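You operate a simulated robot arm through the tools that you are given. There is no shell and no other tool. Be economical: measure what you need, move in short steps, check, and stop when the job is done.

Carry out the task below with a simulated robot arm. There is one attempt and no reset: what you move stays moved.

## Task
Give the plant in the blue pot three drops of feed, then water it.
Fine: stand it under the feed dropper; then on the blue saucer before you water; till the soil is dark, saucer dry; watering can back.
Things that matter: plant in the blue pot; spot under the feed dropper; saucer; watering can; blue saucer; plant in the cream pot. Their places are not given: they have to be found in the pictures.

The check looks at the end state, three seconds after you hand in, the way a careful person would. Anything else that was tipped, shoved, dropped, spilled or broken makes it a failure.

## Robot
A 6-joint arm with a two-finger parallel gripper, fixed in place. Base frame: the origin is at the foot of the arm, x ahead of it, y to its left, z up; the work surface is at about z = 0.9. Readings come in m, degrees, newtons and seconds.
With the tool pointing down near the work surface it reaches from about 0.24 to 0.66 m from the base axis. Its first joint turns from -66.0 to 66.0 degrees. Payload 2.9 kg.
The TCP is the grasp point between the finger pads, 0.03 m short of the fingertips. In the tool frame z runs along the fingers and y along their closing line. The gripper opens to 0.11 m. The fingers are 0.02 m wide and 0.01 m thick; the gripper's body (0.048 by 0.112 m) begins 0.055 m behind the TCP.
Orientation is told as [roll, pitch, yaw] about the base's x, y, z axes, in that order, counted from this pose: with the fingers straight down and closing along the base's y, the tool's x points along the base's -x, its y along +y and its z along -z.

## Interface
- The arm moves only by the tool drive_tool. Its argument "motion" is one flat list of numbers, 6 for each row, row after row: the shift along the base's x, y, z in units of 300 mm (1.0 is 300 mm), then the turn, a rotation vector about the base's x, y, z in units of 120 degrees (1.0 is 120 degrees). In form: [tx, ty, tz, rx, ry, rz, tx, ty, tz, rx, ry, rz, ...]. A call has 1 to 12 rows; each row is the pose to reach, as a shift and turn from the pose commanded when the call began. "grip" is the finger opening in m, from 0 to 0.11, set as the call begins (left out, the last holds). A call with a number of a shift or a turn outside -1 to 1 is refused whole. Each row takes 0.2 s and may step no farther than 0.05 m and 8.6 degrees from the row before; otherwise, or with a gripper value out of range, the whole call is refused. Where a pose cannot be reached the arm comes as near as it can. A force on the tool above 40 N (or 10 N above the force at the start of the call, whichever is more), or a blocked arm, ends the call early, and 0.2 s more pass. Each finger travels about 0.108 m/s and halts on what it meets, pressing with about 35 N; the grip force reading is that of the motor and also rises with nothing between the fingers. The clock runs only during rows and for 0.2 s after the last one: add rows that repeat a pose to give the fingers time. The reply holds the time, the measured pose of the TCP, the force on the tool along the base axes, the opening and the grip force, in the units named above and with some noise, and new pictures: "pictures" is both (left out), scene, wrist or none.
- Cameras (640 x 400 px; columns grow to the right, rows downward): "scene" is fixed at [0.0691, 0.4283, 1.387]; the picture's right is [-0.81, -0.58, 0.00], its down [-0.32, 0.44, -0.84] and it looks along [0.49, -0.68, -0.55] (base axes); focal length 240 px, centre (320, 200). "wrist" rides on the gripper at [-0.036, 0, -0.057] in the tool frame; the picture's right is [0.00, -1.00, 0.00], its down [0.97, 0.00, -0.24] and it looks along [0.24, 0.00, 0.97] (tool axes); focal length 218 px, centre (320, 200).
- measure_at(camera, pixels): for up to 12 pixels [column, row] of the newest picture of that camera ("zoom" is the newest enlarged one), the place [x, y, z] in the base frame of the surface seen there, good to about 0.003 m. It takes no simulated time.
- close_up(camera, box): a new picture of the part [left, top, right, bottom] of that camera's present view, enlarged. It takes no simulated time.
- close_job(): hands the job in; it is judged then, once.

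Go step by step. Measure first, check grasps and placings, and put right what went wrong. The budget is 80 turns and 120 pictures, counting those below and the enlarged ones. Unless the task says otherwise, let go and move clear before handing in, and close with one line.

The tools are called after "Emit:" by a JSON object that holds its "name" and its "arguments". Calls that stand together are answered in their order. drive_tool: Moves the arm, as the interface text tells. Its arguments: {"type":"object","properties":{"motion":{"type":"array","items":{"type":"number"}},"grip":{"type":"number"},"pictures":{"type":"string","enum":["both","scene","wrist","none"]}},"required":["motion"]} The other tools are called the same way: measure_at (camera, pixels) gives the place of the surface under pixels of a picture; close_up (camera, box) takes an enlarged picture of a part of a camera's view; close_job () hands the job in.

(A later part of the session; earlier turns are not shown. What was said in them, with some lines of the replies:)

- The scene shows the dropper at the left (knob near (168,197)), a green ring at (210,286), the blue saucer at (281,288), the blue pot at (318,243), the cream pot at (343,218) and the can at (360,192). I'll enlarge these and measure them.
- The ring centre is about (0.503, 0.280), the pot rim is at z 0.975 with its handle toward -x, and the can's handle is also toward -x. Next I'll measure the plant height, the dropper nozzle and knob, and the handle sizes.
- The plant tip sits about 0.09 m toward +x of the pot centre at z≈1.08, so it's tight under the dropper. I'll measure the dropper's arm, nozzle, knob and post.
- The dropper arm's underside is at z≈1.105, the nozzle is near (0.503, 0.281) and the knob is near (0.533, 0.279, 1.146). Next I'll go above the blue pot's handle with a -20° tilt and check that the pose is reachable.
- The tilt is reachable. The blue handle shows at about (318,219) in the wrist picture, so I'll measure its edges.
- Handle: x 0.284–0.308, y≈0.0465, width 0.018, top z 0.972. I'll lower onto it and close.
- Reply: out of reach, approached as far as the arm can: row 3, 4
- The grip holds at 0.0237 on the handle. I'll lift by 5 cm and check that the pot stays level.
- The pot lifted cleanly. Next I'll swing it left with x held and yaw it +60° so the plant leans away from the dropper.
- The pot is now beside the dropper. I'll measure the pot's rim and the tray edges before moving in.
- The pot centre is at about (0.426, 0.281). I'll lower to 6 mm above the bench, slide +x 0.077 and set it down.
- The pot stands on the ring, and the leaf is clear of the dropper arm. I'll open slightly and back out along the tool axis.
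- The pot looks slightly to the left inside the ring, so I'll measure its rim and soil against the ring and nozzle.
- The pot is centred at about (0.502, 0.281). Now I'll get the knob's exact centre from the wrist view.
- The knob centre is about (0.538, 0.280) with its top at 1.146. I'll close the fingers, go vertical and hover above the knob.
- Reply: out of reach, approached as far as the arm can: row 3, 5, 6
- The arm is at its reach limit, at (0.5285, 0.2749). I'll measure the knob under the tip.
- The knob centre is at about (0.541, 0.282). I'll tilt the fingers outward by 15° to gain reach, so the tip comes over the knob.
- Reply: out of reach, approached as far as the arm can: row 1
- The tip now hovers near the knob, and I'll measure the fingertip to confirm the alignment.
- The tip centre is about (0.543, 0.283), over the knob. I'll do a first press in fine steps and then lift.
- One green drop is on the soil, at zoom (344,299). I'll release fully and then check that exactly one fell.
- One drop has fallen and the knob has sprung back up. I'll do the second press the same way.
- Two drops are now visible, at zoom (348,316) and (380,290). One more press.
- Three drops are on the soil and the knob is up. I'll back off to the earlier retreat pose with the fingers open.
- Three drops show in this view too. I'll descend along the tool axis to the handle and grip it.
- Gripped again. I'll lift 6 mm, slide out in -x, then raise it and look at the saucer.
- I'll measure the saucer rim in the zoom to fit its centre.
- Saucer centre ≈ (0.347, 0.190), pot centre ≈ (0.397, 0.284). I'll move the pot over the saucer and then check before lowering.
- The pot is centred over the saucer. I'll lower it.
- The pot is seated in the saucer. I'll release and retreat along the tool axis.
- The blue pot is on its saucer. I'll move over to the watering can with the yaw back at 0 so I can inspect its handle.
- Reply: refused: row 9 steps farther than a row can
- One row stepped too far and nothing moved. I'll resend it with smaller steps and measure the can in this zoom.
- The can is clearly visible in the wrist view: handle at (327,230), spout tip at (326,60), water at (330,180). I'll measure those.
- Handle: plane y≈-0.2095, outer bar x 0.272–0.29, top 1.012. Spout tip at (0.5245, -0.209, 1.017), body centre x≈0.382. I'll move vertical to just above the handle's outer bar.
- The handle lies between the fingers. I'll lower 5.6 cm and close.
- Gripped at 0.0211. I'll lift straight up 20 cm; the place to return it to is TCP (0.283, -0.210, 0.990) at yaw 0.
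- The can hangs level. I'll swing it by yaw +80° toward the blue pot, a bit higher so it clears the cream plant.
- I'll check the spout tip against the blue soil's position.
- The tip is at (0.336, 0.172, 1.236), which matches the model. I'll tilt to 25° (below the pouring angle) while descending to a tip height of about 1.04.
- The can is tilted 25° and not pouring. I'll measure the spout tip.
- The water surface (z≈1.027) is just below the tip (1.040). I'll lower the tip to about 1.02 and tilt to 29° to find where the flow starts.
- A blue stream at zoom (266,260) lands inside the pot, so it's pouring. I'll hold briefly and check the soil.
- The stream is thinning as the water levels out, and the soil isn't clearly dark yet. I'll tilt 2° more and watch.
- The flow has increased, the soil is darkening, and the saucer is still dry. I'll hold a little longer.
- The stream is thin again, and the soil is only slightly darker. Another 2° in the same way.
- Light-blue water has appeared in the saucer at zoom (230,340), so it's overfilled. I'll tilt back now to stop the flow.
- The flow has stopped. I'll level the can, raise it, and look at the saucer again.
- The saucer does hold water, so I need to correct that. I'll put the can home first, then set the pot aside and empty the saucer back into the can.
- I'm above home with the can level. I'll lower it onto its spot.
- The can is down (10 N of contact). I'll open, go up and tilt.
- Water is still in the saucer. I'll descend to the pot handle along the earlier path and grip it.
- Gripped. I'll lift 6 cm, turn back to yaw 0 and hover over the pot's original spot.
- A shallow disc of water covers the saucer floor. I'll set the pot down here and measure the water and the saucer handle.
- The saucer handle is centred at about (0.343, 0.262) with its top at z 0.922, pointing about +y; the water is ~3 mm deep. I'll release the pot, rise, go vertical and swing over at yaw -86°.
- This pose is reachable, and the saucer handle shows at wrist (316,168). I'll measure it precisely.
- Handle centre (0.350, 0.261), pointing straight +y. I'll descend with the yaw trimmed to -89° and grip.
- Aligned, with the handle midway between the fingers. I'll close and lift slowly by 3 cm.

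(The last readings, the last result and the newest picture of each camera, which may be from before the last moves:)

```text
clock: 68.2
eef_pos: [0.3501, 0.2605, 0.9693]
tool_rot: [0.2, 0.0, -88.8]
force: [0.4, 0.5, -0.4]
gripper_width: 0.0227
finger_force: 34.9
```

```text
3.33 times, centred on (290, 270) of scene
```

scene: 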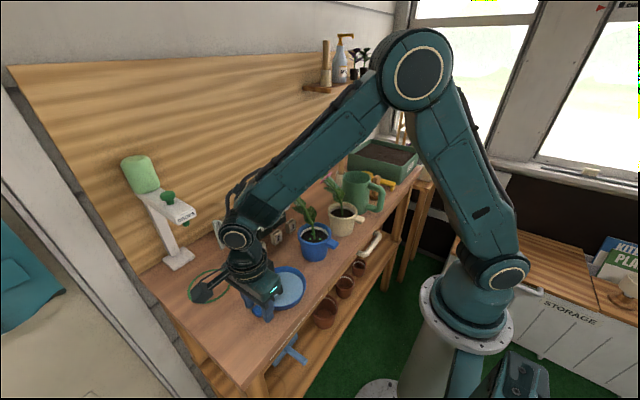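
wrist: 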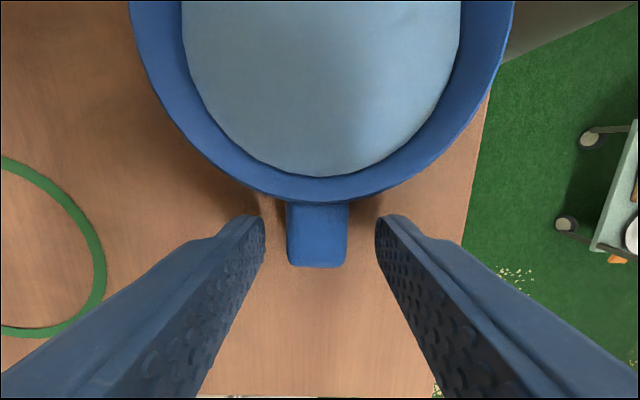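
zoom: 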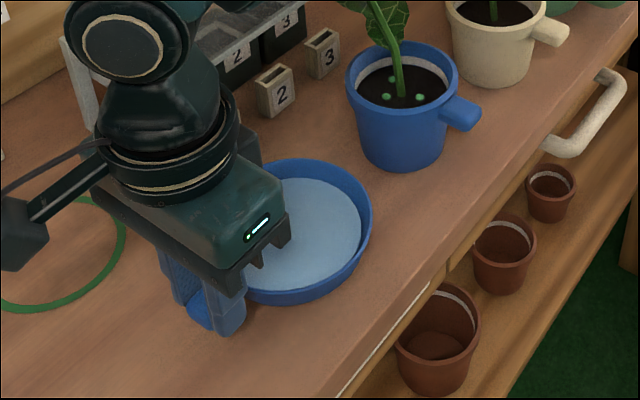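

The saucer is level and its water is still in. I'll raise it to z≈1.2, then swing to the -x side of the can at yaw 0.

Emit:
{"name": "drive_tool", "arguments": {"motion": [0, 0, 0.1, 0, 0, 0, 0, 0, 0.22, 0, 0, 0, 0, 0, 0.35, 0, 0, 0, 0, 0, 0.48, 0, 0, 0, 0, 0, 0.61, 0, 0, 0, 0, 0, 0.7, 0, 0, 0, 0, 0, 0.77, 0, 0, 0, 0, 0, 0.77, 0, 0, 0], "pictures": "none"}}

Emit:
{"name": "drive_tool", "arguments": {"motion": [0, -0.11, 0, 0, 0, 0.0673, -0.03, -0.25, 0, 0, 0, 0.1345, -0.06, -0.39, 0, 0, 0, 0.2018, -0.09, -0.53, 0, 0, 0, 0.269, -0.12, -0.67, 0, 0, 0, 0.3364, -0.15, -0.81, 0, 0, 0, 0.4036, -0.18, -0.94, 0, 0, 0, 0.4709, -0.21, -0.98, 0, 0, 0, 0.5382, -0.24, -0.99, 0, 0, 0, 0.6055, -0.27, -1.0, 0, 0, 0, 0.6727, -0.3, -1.0, 0, 0, 0, 0.74, -0.33, -1.0, 0, 0, 0, 0.74], "pictures": "scene"}}

```text
clock: 70.0
eef_pos: [0.3474, 0.261, 1.2009]
tool_rot: [0.0, -0.1, -88.8]
force: [-0.2, -0.4, -1.7]
gripper_width: 0.0226
finger_force: 34.8
```

```text
clock: 72.6
eef_pos: [0.2499, -0.039, 1.2001]
tool_rot: [0.0, 0.0, 0.1]
force: [-1.0, 0.7, -0.4]
gripper_width: 0.0228
finger_force: 34.9
```

scene: 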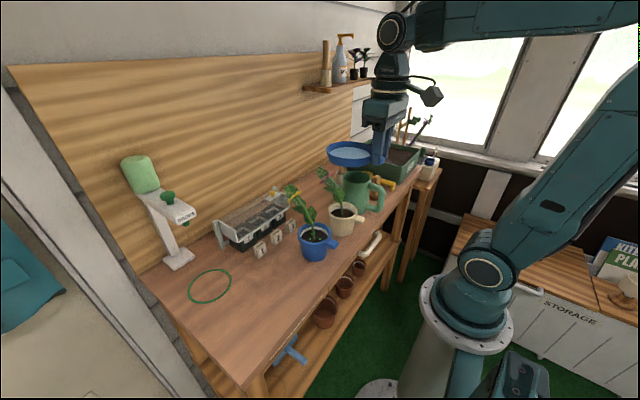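

The saucer is level and still holds its water. I'll move right to the can's plane and lower the lip to just above its mouth.

Emit:
{"name": "drive_tool", "arguments": {"motion": [0, -0.13, 0, 0, 0, 0, 0, -0.27, 0, 0, 0, 0, 0, -0.41, 0, 0, 0, 0, 0, -0.57, 0, 0, 0, 0, 0, -0.57, -0.13, 0, 0, 0, 0, -0.57, -0.25, 0, 0, 0, 0, -0.57, -0.35, 0, 0, 0, 0, -0.57, -0.35, 0, 0, 0], "pictures": "scene"}}

Emit:
{"name": "close_up", "arguments": {"camera": "scene", "box": [310, 120, 430, 230]}}

```text
clock: 74.4
eef_pos: [0.2507, -0.2114, 1.0958]
tool_rot: [0.1, 0.0, 0.0]
force: [0.8, -1.3, -1.0]
gripper_width: 0.0223
finger_force: 34.9
```

scene: 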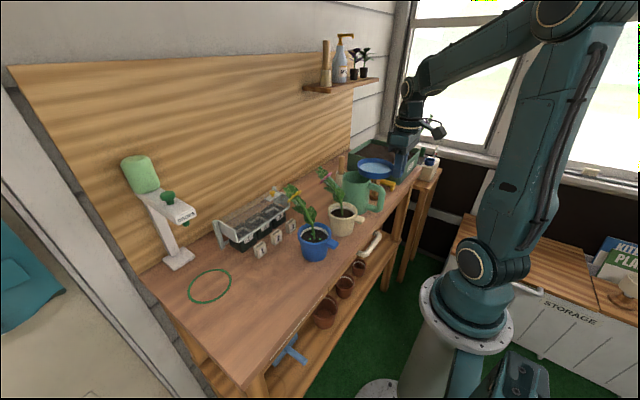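

```text
3.64 times, centred on (370, 175) of scene
```

zoom: 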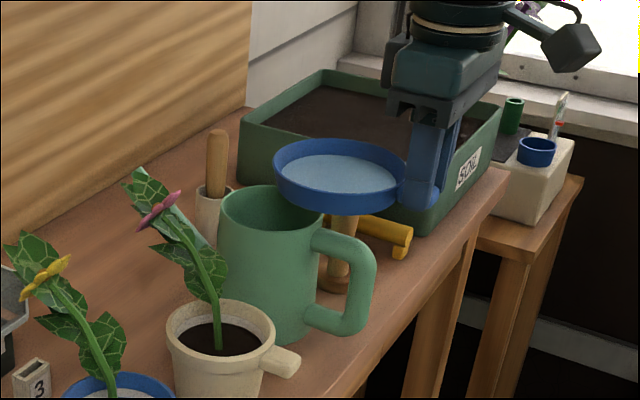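

I'll measure the saucer's far lip and the can's mouth before tilting.

Emit:
{"name": "measure_at", "arguments": {"camera": "zoom", "pixels": [[275, 158], [283, 150], [300, 143], [340, 175], [340, 140], [405, 180], [220, 205], [262, 190], [270, 237], [320, 225], [240, 230]]}}

```text
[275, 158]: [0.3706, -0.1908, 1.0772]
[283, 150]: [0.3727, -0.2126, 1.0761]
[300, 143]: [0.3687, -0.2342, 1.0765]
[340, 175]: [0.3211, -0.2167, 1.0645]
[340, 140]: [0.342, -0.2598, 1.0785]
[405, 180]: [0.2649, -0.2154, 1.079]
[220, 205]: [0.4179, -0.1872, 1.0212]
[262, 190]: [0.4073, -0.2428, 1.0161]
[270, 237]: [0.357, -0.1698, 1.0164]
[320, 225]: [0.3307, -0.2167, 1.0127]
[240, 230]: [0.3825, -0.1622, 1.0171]
```

The lip is at (0.375, -0.2125, 1.077) over the mouth centre (0.384, -0.209). I'll tilt to 20° about the lip, with the lip ending near z 1.048.

Emit:
{"name": "drive_tool", "arguments": {"motion": [0.011, 0.003, 0.013, 0, 0.0556, 0, 0.022, 0.003, 0.027, 0, 0.111, 0, 0.033, 0.003, 0.04, 0, 0.1667, 0], "pictures": "none"}}

Emit:
{"name": "close_up", "arguments": {"camera": "scene", "box": [310, 120, 430, 230]}}

```text
clock: 75.2
eef_pos: [0.2591, -0.2108, 1.108]
tool_rot: [0.2, 20.0, 0.0]
force: [0.0, -0.3, 0.6]
gripper_width: 0.0226
finger_force: 35.2
```

```text
3.64 times, centred on (370, 175) of scene
```

zoom: 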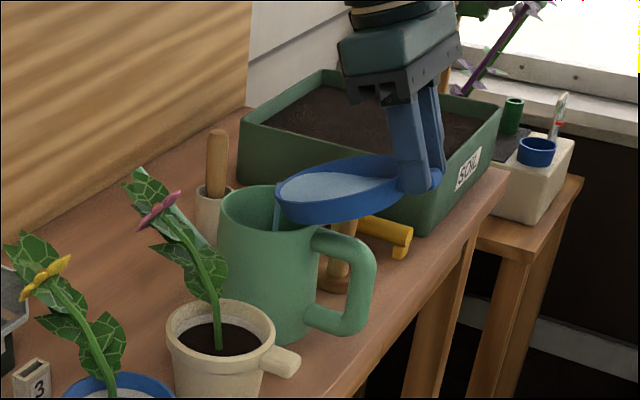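

A stream falls into the can's mouth at zoom (277,205). I'll hold and then tilt gradually to 35°.

Emit:
{"name": "drive_tool", "arguments": {"motion": [0, 0, 0, 0, 0, 0, 0, 0, 0, 0, 0, 0, 0, 0, 0, 0, 0, 0, 0.02, 0, 0.029, 0, 0.0417, 0, 0.02, 0, 0.029, 0, 0.0417, 0, 0.042, 0, 0.058, 0, 0.083, 0, 0.042, 0, 0.058, 0, 0.083, 0, 0.064, 0, 0.088, 0, 0.125, 0, 0.064, 0, 0.088, 0, 0.125, 0, 0.064, 0, 0.088, 0, 0.125, 0], "pictures": "none"}}

Emit:
{"name": "close_up", "arguments": {"camera": "scene", "box": [310, 120, 430, 230]}}

```text
clock: 77.4
eef_pos: [0.2562, -0.1999, 1.0882]
tool_rot: [0.2, 34.9, -0.1]
force: [0.3, -1.2, 7.3]
gripper_width: 0.0229
finger_force: 35.6
out of reach, approached as far as the arm can: row 6, 7, 8, 9, 10
```

```text
3.64 times, centred on (370, 175) of scene
```

zoom: 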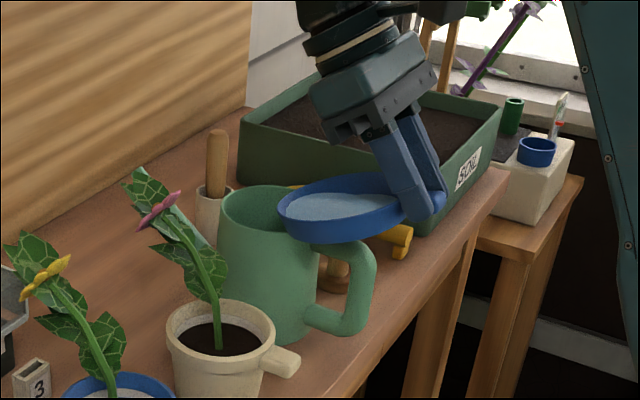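

The arm ran out of reach past about 28° and sagged, so the saucer touched the can (7 N) and slipped a little in the grip. I'll lift clear and return to 20° tilt, then look.

Emit:
{"name": "drive_tool", "arguments": {"motion": [0, 0, 0.06, 0, 0, 0, 0, -0.015, 0.12, 0, -0.06, 0, 0, -0.03, 0.16, 0, -0.125, 0, 0, -0.03, 0.16, 0, -0.125, 0], "pictures": "none"}}

Emit:
{"name": "close_up", "arguments": {"camera": "scene", "box": [310, 120, 430, 230]}}

```text
clock: 78.4
eef_pos: [0.2554, -0.2109, 1.1398]
tool_rot: [0.1, 20.1, 0.0]
force: [-0.8, 0.1, 0.6]
gripper_width: 0.0228
finger_force: 35.0
out of reach, approached as far as the arm can: row 1
```

```text
3.64 times, centred on (370, 175) of scene
```

zoom: 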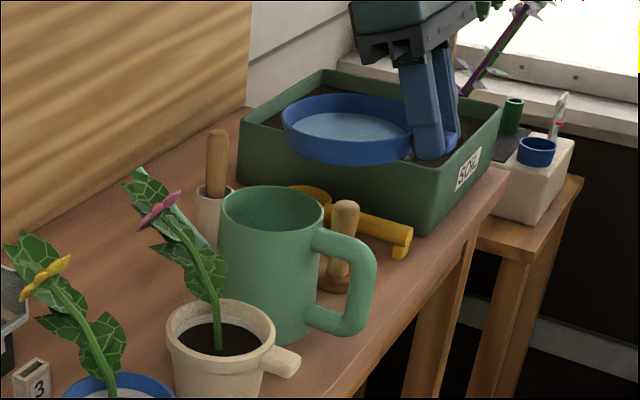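

The saucer is about level again with some water left, and the can hasn't moved. The arm leans back toward the base easily, so I'll pour over the saucer's +y rim from the can's -y side. First I'll measure the saucer's attitude.

Emit:
{"name": "measure_at", "arguments": {"camera": "zoom", "pixels": [[284, 115], [297, 103], [345, 95], [300, 155], [340, 163], [385, 158], [410, 145], [370, 130], [310, 125], [270, 235], [227, 195], [322, 215]]}}

```text
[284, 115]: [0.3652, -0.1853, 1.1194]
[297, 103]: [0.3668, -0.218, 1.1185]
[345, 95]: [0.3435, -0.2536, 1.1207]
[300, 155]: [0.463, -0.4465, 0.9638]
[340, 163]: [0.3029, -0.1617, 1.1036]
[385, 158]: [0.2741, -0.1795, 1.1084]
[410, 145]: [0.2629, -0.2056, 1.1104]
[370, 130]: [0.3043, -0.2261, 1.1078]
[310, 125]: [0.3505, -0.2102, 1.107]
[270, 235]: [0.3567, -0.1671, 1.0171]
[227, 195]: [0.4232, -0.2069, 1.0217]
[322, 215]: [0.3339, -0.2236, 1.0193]
```

The saucer is level: centre (0.315, -0.207), rim z 1.118. I'll shift it to the can's -y side and begin rolling so the +y rim tips over the mouth.

Emit:
{"name": "drive_tool", "arguments": {"motion": [0.08, -0.07, -0.03, 0, 0, 0, 0.155, -0.135, -0.06, 0, 0, 0, 0.229, -0.2, -0.1, 0, 0, 0, 0.229, -0.195, -0.14, -0.03, 0, 0, 0.229, -0.187, -0.166, -0.0667, 0, 0, 0.229, -0.187, -0.166, -0.0667, 0, 0], "pictures": "none"}}

Emit:
{"name": "close_up", "arguments": {"camera": "scene", "box": [310, 120, 430, 230]}}

```text
clock: 79.8
eef_pos: [0.3244, -0.2657, 1.0881]
tool_rot: [-8.4, 19.7, -2.9]
force: [-0.4, 0.3, 0.0]
gripper_width: 0.0226
finger_force: 34.6
```

```text
3.64 times, centred on (370, 175) of scene
```

zoom: 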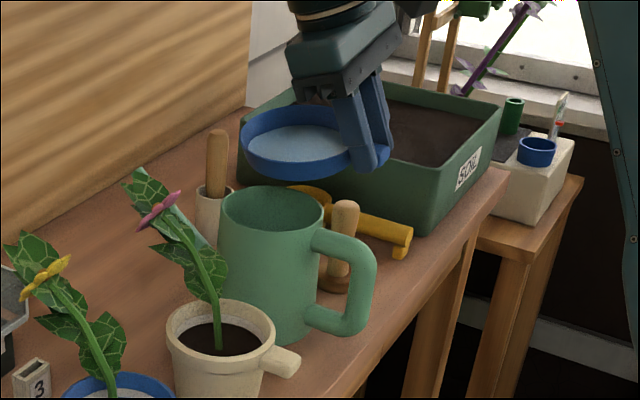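

I'll measure the +y lip against the mouth.

Emit:
{"name": "measure_at", "arguments": {"camera": "zoom", "pixels": [[243, 140], [255, 160], [275, 165], [295, 164], [320, 158], [345, 165], [244, 128], [290, 107], [300, 140]]}}

```text
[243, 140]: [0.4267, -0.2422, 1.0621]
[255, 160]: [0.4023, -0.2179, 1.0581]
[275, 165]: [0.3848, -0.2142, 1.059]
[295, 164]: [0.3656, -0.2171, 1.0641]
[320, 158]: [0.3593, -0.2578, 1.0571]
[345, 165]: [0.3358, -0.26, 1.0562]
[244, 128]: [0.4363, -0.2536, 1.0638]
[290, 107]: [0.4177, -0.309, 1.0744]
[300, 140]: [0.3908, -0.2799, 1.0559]
```

The lip is at (0.385, -0.214, 1.059), right over the mouth. I'll roll on to 22°, hold, and check the stream.

Emit:
{"name": "drive_tool", "arguments": {"motion": [0, 0.011, -0.002, -0.0583, 0, 0, 0, 0.011, -0.002, -0.0583, 0, 0, 0, 0.028, 0.018, -0.1167, 0, 0], "pictures": "none"}}

Emit:
{"name": "close_up", "arguments": {"camera": "scene", "box": [310, 120, 430, 230]}}

```text
clock: 80.6
eef_pos: [0.3242, -0.2574, 1.0937]
tool_rot: [-23.2, 18.5, -7.8]
force: [-0.4, -0.4, -1.1]
gripper_width: 0.0227
finger_force: 34.4
```

```text
3.64 times, centred on (370, 175) of scene
```

zoom: 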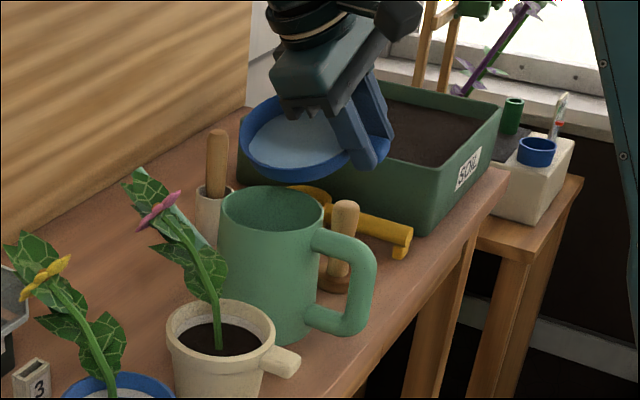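

No stream yet, since less water is left. I'll go on to 37° in small steps.

Emit:
{"name": "drive_tool", "arguments": {"motion": [0, 0.009, 0.009, -0.033, 0, 0, 0, 0.009, 0.009, -0.033, 0, 0, 0, 0.018, 0.018, -0.0667, 0, 0, 0, 0.018, 0.018, -0.0667, 0, 0, 0, 0.028, 0.025, -0.096, 0, 0, 0, 0.028, 0.025, -0.096, 0, 0, 0, 0.039, 0.032, -0.125, 0, 0, 0, 0.039, 0.032, -0.125, 0, 0], "pictures": "none"}}

Emit:
{"name": "close_up", "arguments": {"camera": "scene", "box": [310, 120, 430, 230]}}

```text
clock: 82.4
eef_pos: [0.3245, -0.2459, 1.1036]
tool_rot: [-38.7, 15.8, -12.4]
force: [0.0, -0.4, 0.3]
gripper_width: 0.0227
finger_force: 35.1
```

```text
3.64 times, centred on (370, 175) of scene
```

zoom: 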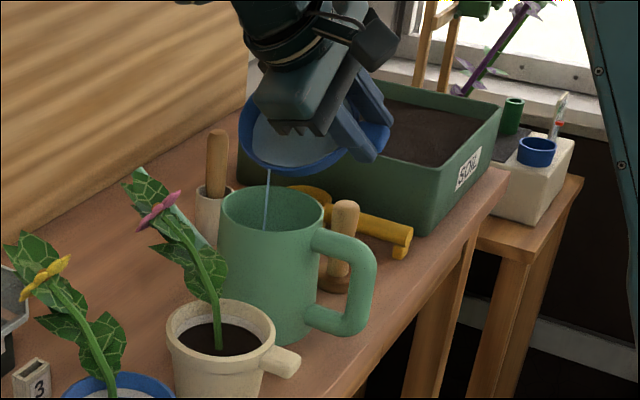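

A stream falls into the can. I'll continue to 68° with pauses.

Emit:
{"name": "drive_tool", "arguments": {"motion": [0, 0, 0, 0, 0, 0, 0, 0.023, 0.013, -0.0667, 0, 0, 0, 0.023, 0.013, -0.0667, 0, 0, 0, 0.023, 0.013, -0.0667, 0, 0, 0, 0.046, 0.02, -0.125, 0, 0, 0, 0.046, 0.02, -0.125, 0, 0, 0, 0.046, 0.02, -0.125, 0, 0, 0, 0.072, 0.027, -0.192, 0, 0, 0, 0.072, 0.027, -0.192, 0, 0, 0, 0.072, 0.027, -0.192, 0, 0, 0, 0.1, 0.027, -0.258, 0, 0, 0, 0.1, 0.027, -0.258, 0, 0], "pictures": "none"}}

Emit:
{"name": "close_up", "arguments": {"camera": "scene", "box": [310, 120, 430, 230]}}

```text
clock: 85.0
eef_pos: [0.3117, -0.2282, 1.0946]
tool_rot: [-69.0, 7.1, -18.5]
force: [0.1, 0.2, -0.4]
gripper_width: 0.0227
finger_force: 35.2
out of reach, approached as far as the arm can: row 11, 12
```

```text
3.64 times, centred on (370, 175) of scene
```

zoom: 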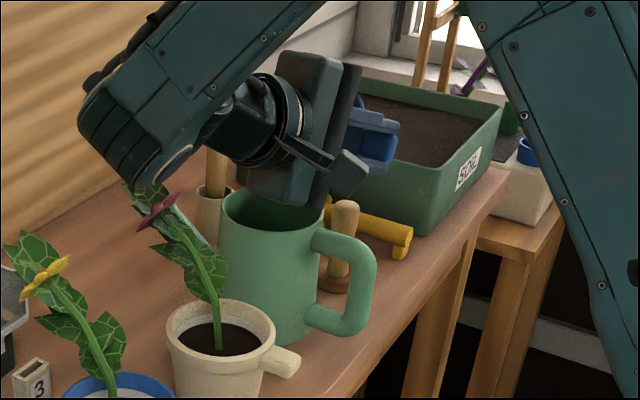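

Nearly empty by now, but the forearm is close to the cream plant. I'll roll back while rising and then inspect.

Emit:
{"name": "drive_tool", "arguments": {"motion": [0.02, -0.015, 0.05, 0.0639, 0, 0, 0.03, -0.03, 0.09, 0.128, 0, 0, 0.04, -0.045, 0.12, 0.192, 0, 0, 0.04, -0.06, 0.15, 0.256, 0, 0, 0.04, -0.075, 0.15, 0.32, 0, 0, 0.04, -0.09, 0.15, 0.383, 0, 0, 0.04, -0.1, 0.17, 0.447, 0, 0, 0.04, -0.11, 0.19, 0.511, 0, 0, 0.04, -0.123, 0.2, 0.573, 0, 0, 0.04, -0.123, 0.2, 0.573, 0, 0], "pictures": "none"}}

Emit:
{"name": "close_up", "arguments": {"camera": "scene", "box": [290, 100, 430, 240]}}

```text
clock: 87.2
eef_pos: [0.3073, -0.256, 1.1244]
tool_rot: [0.9, 19.8, 0.3]
force: [0.3, -0.5, -1.1]
gripper_width: 0.0225
finger_force: 34.6
out of reach, approached as far as the arm can: row 8, 9, 10
```

```text
2.86 times, centred on (360, 170) of scene
```

zoom: 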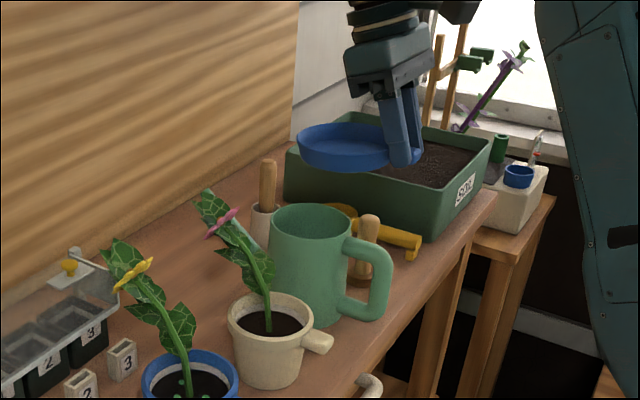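

The saucer looks empty and nothing has spilled. I'll untilt the tool (the saucer is empty, so tipping it is fine), rise, and swing back.

Emit:
{"name": "drive_tool", "arguments": {"motion": [0, 0, 0.0, 0, -0.055, 0, -0.02, 0, 0.04, 0, -0.11, 0, -0.05, 0, 0.1, 0, -0.165, 0, -0.09, 0.0, 0.2, 0, -0.165, 0, -0.12, 0.05, 0.3, 0, -0.165, 0, -0.12, 0.18, 0.32, 0, -0.165, 0, -0.12, 0.31, 0.32, 0, -0.165, 0, -0.12, 0.45, 0.32, 0, -0.165, 0, -0.12, 0.59, 0.32, 0, -0.165, 0, -0.12, 0.73, 0.32, 0, -0.165, 0, -0.12, 0.87, 0.32, 0, -0.165, 0, -0.12, 0.87, 0.32, 0, -0.165, 0], "pictures": "none"}}

```text
clock: 89.8
eef_pos: [0.2694, 0.0058, 1.2199]
tool_rot: [1.0, 0.2, 0.4]
force: [0.8, 0.4, 0.0]
gripper_width: 0.0226
finger_force: 35.2
out of reach, approached as far as the arm can: row 1
```

Clear. I'll swing to yaw -89° above the saucer's place.

Emit:
{"name": "drive_tool", "arguments": {"motion": [0.024, 0.074, 0, 0, 0, -0.0674, 0.049, 0.148, 0, 0, 0, -0.1349, 0.073, 0.222, 0, 0, 0, -0.2023, 0.097, 0.296, 0, 0, 0, -0.2697, 0.121, 0.37, 0, 0, 0, -0.3371, 0.146, 0.445, 0, 0, 0, -0.4046, 0.17, 0.519, 0, 0, 0, -0.472, 0.194, 0.593, 0, 0, 0, -0.5394, 0.218, 0.667, 0, 0, 0, -0.6069, 0.243, 0.741, 0, 0, 0, -0.6743, 0.267, 0.815, 0, 0, 0, -0.7417, 0.267, 0.815, 0, 0, 0, -0.7417]}}

Emit:
{"name": "measure_at", "arguments": {"camera": "wrist", "pixels": [[318, 30], [318, 100], [318, 160], [318, 200], [200, 60], [440, 60]]}}

```text
clock: 92.4
eef_pos: [0.3513, 0.2495, 1.2205]
tool_rot: [0.9, 0.3, -89.0]
force: [0.4, 0.7, -0.1]
gripper_width: 0.0225
finger_force: 35.4
```

scene: 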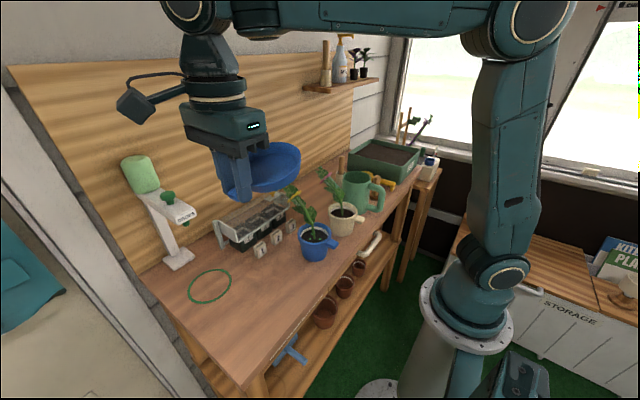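
wrist: 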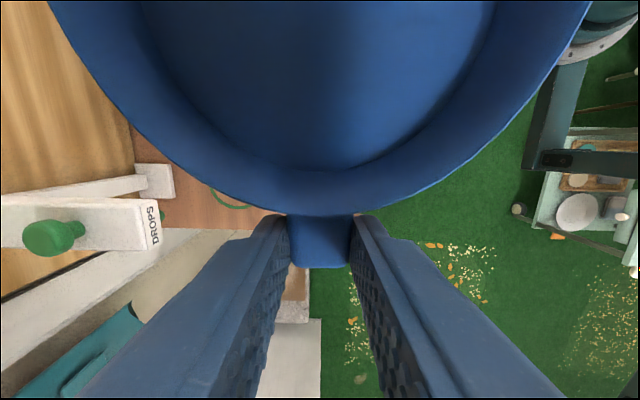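

```text
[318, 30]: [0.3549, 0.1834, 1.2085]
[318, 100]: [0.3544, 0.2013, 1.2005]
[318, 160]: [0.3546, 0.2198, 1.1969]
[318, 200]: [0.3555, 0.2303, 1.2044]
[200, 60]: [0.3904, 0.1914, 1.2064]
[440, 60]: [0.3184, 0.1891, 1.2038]
```

The inside of the saucer is dry. I'll lower to about z 1.0 while tilting 20° to level it, then check.

Emit:
{"name": "drive_tool", "arguments": {"motion": [0, 0, -0.13, 0.05, 0, 0, 0, 0, -0.27, 0.1, 0, 0, 0, 0, -0.41, 0.15, 0, 0, 0, 0, -0.55, 0.1667, 0.003, 0, 0, 0, -0.69, 0.1667, 0.003, 0, 0, 0, -0.75, 0.1667, 0.003, 0, 0, 0, -0.75, 0.1667, 0.003, 0], "pictures": "wrist"}}

Emit:
{"name": "close_up", "arguments": {"camera": "scene", "box": [220, 200, 340, 320]}}

Emit:
{"name": "measure_at", "arguments": {"camera": "wrist", "pixels": [[318, 30], [318, 100], [318, 160], [318, 200], [200, 60], [440, 60]]}}

```text
clock: 94.0
eef_pos: [0.3503, 0.2493, 0.9935]
tool_rot: [0.9, 20.2, -88.7]
force: [0.0, -0.9, -0.2]
gripper_width: 0.0227
finger_force: 35.2
```

wrist: 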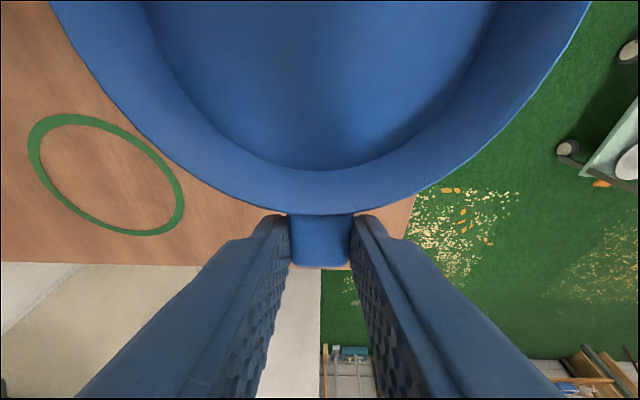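

```text
3.33 times, centred on (280, 260) of scene
```

zoom: 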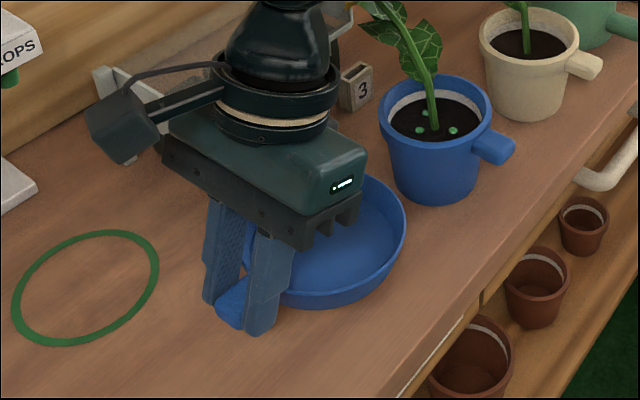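

```text
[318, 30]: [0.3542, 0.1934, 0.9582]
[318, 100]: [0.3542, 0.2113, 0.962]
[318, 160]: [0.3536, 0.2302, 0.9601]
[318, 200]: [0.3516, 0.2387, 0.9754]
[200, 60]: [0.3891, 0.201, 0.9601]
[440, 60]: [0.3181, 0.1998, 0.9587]
```

The saucer is level with its floor at z≈0.959. I'll lower 5.2 cm to the bench.

Emit:
{"name": "drive_tool", "arguments": {"motion": [0, 0, -0.07, 0, 0, 0, 0, 0, -0.13, 0, 0, 0, 0, 0, -0.16, 0, 0, 0, 0, 0, -0.172, 0, 0, 0, 0, 0, -0.178, 0, 0, 0, 0, 0, -0.178, 0, 0, 0], "pictures": "none"}}

Emit:
{"name": "close_up", "arguments": {"camera": "scene", "box": [220, 200, 340, 320]}}

Emit:
{"name": "measure_at", "arguments": {"camera": "zoom", "pixels": [[370, 250], [330, 270], [405, 235], [380, 185], [300, 300], [235, 310]]}}

```text
clock: 95.4
eef_pos: [0.3508, 0.2495, 0.9422]
tool_rot: [1.1, 20.3, -88.8]
force: [-0.7, 2.9, 9.5]
gripper_width: 0.0227
finger_force: 34.8
```

```text
3.33 times, centred on (280, 260) of scene
```

zoom: 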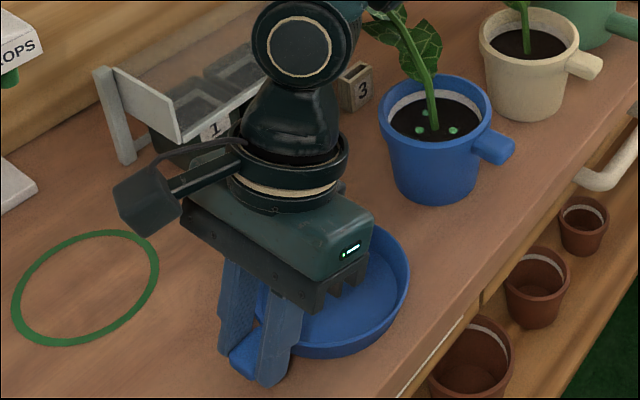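

```text
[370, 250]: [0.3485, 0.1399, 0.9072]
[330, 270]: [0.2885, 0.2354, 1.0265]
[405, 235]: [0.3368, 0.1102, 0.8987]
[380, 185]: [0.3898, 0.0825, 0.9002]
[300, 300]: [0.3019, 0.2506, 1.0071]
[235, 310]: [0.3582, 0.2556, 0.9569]
```

The saucer is back on the bench (9.5 N of contact, floor z 0.907). I'll release, rise and untilt, then swing toward the pot.

Emit:
{"name": "drive_tool", "arguments": {"motion": [0, 0, 0, 0, 0, 0, 0, 0, 0, 0, 0, 0, 0, 0, 0.08, 0, 0, 0, 0, 0, 0.2, 0, 0, 0, 0, 0, 0.35, -0.04, 0, 0, 0, 0, 0.5, -0.08, 0, 0, 0, 0, 0.65, -0.12, -0.002, 0, 0, 0, 0.78, -0.1667, -0.003, 0, 0, 0, 0.78, -0.1667, -0.003, 0], "grip": 0.045, "pictures": "none"}}

Emit:
{"name": "drive_tool", "arguments": {"motion": [-0.012, -0.06, 0, 0, 0, 0.0674, -0.024, -0.12, 0, 0, 0, 0.1349, -0.037, -0.18, 0, 0, 0, 0.2023, -0.049, -0.24, 0, 0, 0, 0.2697, -0.061, -0.3, 0, 0, 0, 0.3371, -0.073, -0.36, 0, 0, 0, 0.4046, -0.085, -0.42, 0, 0, 0, 0.472, -0.097, -0.48, 0, 0, 0, 0.5394, -0.11, -0.54, 0, 0, 0, 0.6069, -0.122, -0.6, 0, 0, 0, 0.6743, -0.15, -0.67, 0, 0, 0, 0.7417, -0.15, -0.67, 0, 0, 0, 0.7417], "pictures": "scene"}}

Emit:
{"name": "close_up", "arguments": {"camera": "scene", "box": [230, 190, 370, 320]}}

```text
clock: 97.4
eef_pos: [0.3521, 0.2492, 1.179]
tool_rot: [0.9, 0.2, -88.8]
force: [0.6, -0.2, 1.0]
gripper_width: 0.0449
finger_force: 0.0
```

```text
clock: 100.0
eef_pos: [0.3057, 0.049, 1.1749]
tool_rot: [0.9, 0.3, 0.2]
force: [-0.1, -1.3, 0.2]
gripper_width: 0.0449
finger_force: 0.0
```

scene: 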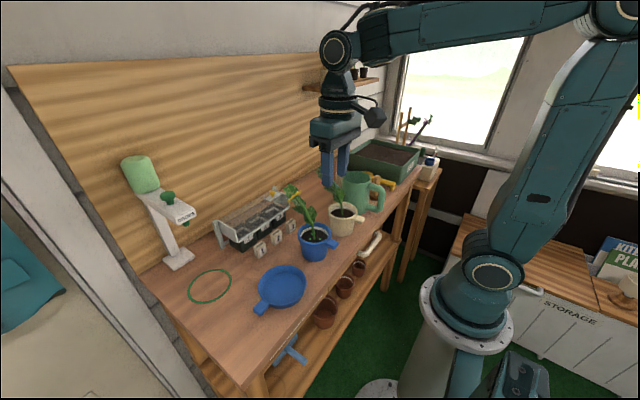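

```text
3.08 times, centred on (300, 255) of scene
```

zoom: 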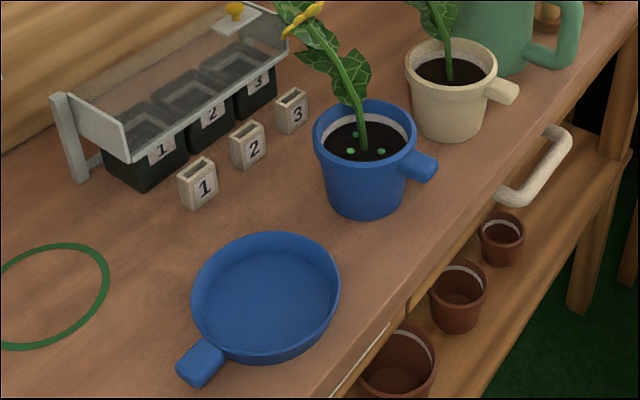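

The saucer is dry and back in place. I'll fit its centre, and meanwhile descend to the pot handle with the -20° tilt.

Emit:
{"name": "measure_at", "arguments": {"camera": "zoom", "pixels": [[193, 290], [339, 280], [262, 234], [305, 242], [220, 250], [265, 358], [310, 338], [265, 295], [427, 168], [365, 105], [350, 165]]}}

Emit:
{"name": "drive_tool", "arguments": {"motion": [0, 0, -0.12, 0, -0.05, 0, -0.004, 0, -0.27, 0, -0.1, 0, -0.007, 0, -0.42, 0, -0.15, 0, -0.007, -0.001, -0.55, 0, -0.168, 0, -0.007, -0.001, -0.62, 0, -0.168, 0, -0.007, -0.001, -0.66, 0, -0.168, 0, -0.007, -0.001, -0.66, 0, -0.168, 0], "pictures": "wrist"}}

```text
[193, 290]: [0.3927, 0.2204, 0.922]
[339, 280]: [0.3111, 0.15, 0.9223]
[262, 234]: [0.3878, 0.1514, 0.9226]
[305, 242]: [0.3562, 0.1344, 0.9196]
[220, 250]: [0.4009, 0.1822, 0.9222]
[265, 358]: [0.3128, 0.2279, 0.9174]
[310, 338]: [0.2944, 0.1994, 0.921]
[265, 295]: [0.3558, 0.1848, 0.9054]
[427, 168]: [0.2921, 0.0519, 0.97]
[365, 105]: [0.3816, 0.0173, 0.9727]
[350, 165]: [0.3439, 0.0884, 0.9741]
```

```text
clock: 101.6
eef_pos: [0.303, 0.0486, 0.9786]
tool_rot: [0.8, -20.0, 0.3]
force: [0.3, -0.2, -0.9]
gripper_width: 0.0449
finger_force: 0.1
```

wrist: 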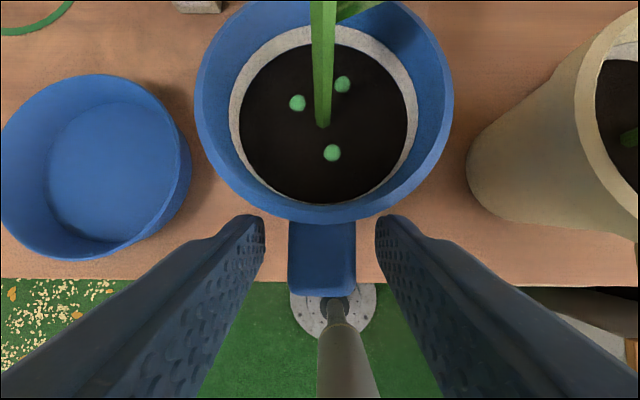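

Saucer centre ≈ (0.350, 0.1875). I'll grip the pot, lift 6 cm and carry it across.

Emit:
{"name": "drive_tool", "arguments": {"motion": [0, 0, 0, 0, 0, 0, 0, 0, 0, 0, 0, 0, 0, 0, 0, 0, 0, 0], "grip": 0.0, "pictures": "none"}}

Emit:
{"name": "drive_tool", "arguments": {"motion": [0, 0, 0.08, 0, 0, 0, 0, 0, 0.2, 0, 0, 0, -0.01, 0.12, 0.2, 0, 0, 0, -0.02, 0.24, 0.2, 0, 0, 0, -0.03, 0.36, 0.2, 0, 0, 0, -0.03, 0.463, 0.2, 0, 0, 0, -0.03, 0.463, 0.12, 0, 0, 0, -0.03, 0.463, 0.12, 0, 0, 0], "pictures": "wrist"}}

Emit:
{"name": "measure_at", "arguments": {"camera": "wrist", "pixels": [[193, 90], [450, 90], [320, 216], [320, 122]]}}

Emit:
{"name": "close_up", "arguments": {"camera": "scene", "box": [220, 200, 350, 320]}}

```text
clock: 102.4
eef_pos: [0.3043, 0.0482, 0.978]
tool_rot: [0.9, -19.7, 0.3]
force: [-1.1, -0.9, 2.9]
gripper_width: 0.0236
finger_force: 34.9
```

```text
clock: 104.2
eef_pos: [0.2956, 0.1873, 1.0155]
tool_rot: [0.7, -19.9, 0.1]
force: [-0.1, -0.7, -3.0]
gripper_width: 0.0235
finger_force: 35.2
```

wrist: 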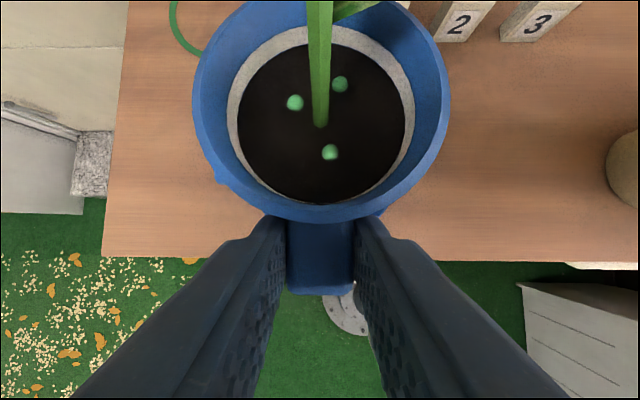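

```text
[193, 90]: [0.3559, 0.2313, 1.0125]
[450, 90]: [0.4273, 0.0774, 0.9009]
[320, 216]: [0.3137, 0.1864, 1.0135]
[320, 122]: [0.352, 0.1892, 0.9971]
```

```text
3.33 times, centred on (285, 260) of scene
5 turns are left
```

zoom: 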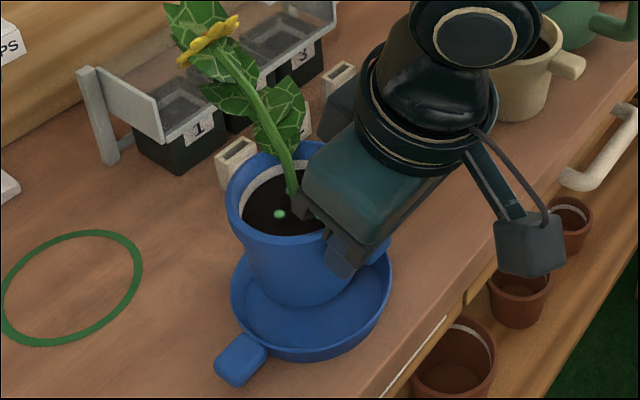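

The pot is centred at (0.352, 0.189) over the saucer, and 5 turns are left. I'll lower it into place.

Emit:
{"name": "drive_tool", "arguments": {"motion": [0, 0, -0.05, 0, 0, 0, 0, 0, -0.085, 0, 0, 0, 0, 0, -0.1, 0, 0, 0, 0, 0, -0.108, 0, 0, 0, 0, 0, -0.112, 0, 0, 0, 0, 0, -0.112, 0, 0, 0], "pictures": "none"}}

```text
clock: 105.6
eef_pos: [0.2965, 0.186, 0.9821]
tool_rot: [1.0, -20.3, 0.2]
force: [-6.1, -2.5, 34.7]
gripper_width: 0.0234
finger_force: 35.4
4 turns are left
```

Firm contact at the expected height means the pot is seated. I'll ease up 2 mm, open, and retreat straight up.

Emit:
{"name": "drive_tool", "arguments": {"motion": [0, 0, 0.007, 0, 0, 0, 0, 0, 0.007, 0, 0, 0, 0, 0, 0.007, 0, 0, 0, 0, 0, 0.08, 0, 0, 0, 0, 0, 0.2, 0, 0, 0, 0, 0, 0.35, 0, 0, 0, 0, 0, 0.5, 0, 0, 0, 0, 0, 0.65, 0, 0, 0, 0, 0, 0.75, 0, 0, 0], "grip": 0.045, "pictures": "scene"}}

```text
clock: 107.6
eef_pos: [0.2945, 0.1869, 1.2067]
tool_rot: [0.8, -19.8, 0.2]
force: [0.3, -0.4, 1.4]
gripper_width: 0.0449
finger_force: 0.1
3 turns are left
```

scene: 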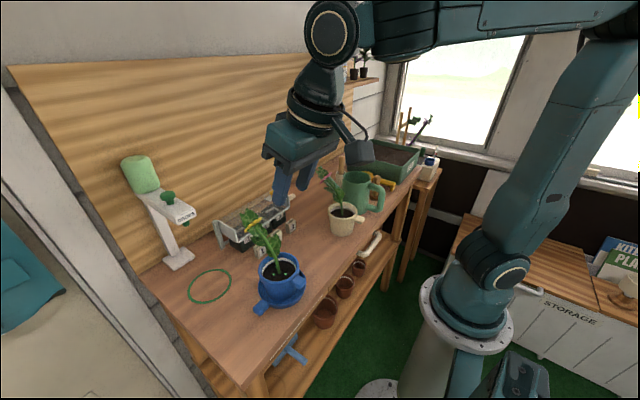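

The pot looks upright in the saucer, at scene (281,285), and the can is home. I'll take one last close look.

Emit:
{"name": "close_up", "arguments": {"camera": "scene", "box": [220, 180, 400, 330]}}

```text
2.67 times, centred on (310, 255) of scene
2 turns are left
```

zoom: 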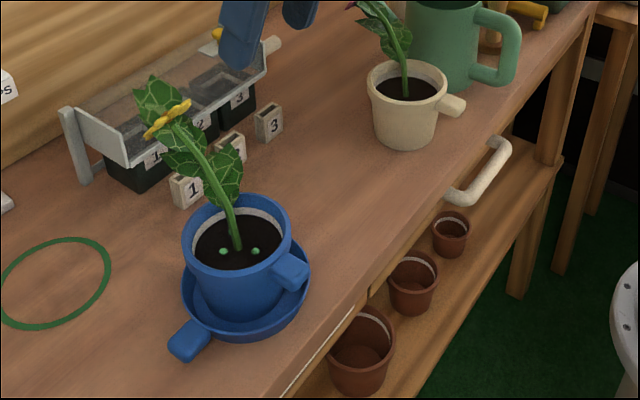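

The pot stands upright in a dry saucer, the soil is dark, the can is back, and the gripper is clear, so I'm handing in.

Emit:
{"name": "close_job", "arguments": {}}

```text
The job is handed in.
```

The blue-pot plant got its three drops and was watered till the soil was dark; I poured too much at first, so I emptied the saucer back into the can. It now stands on the dry blue saucer with the can back in place; I saw no spills.
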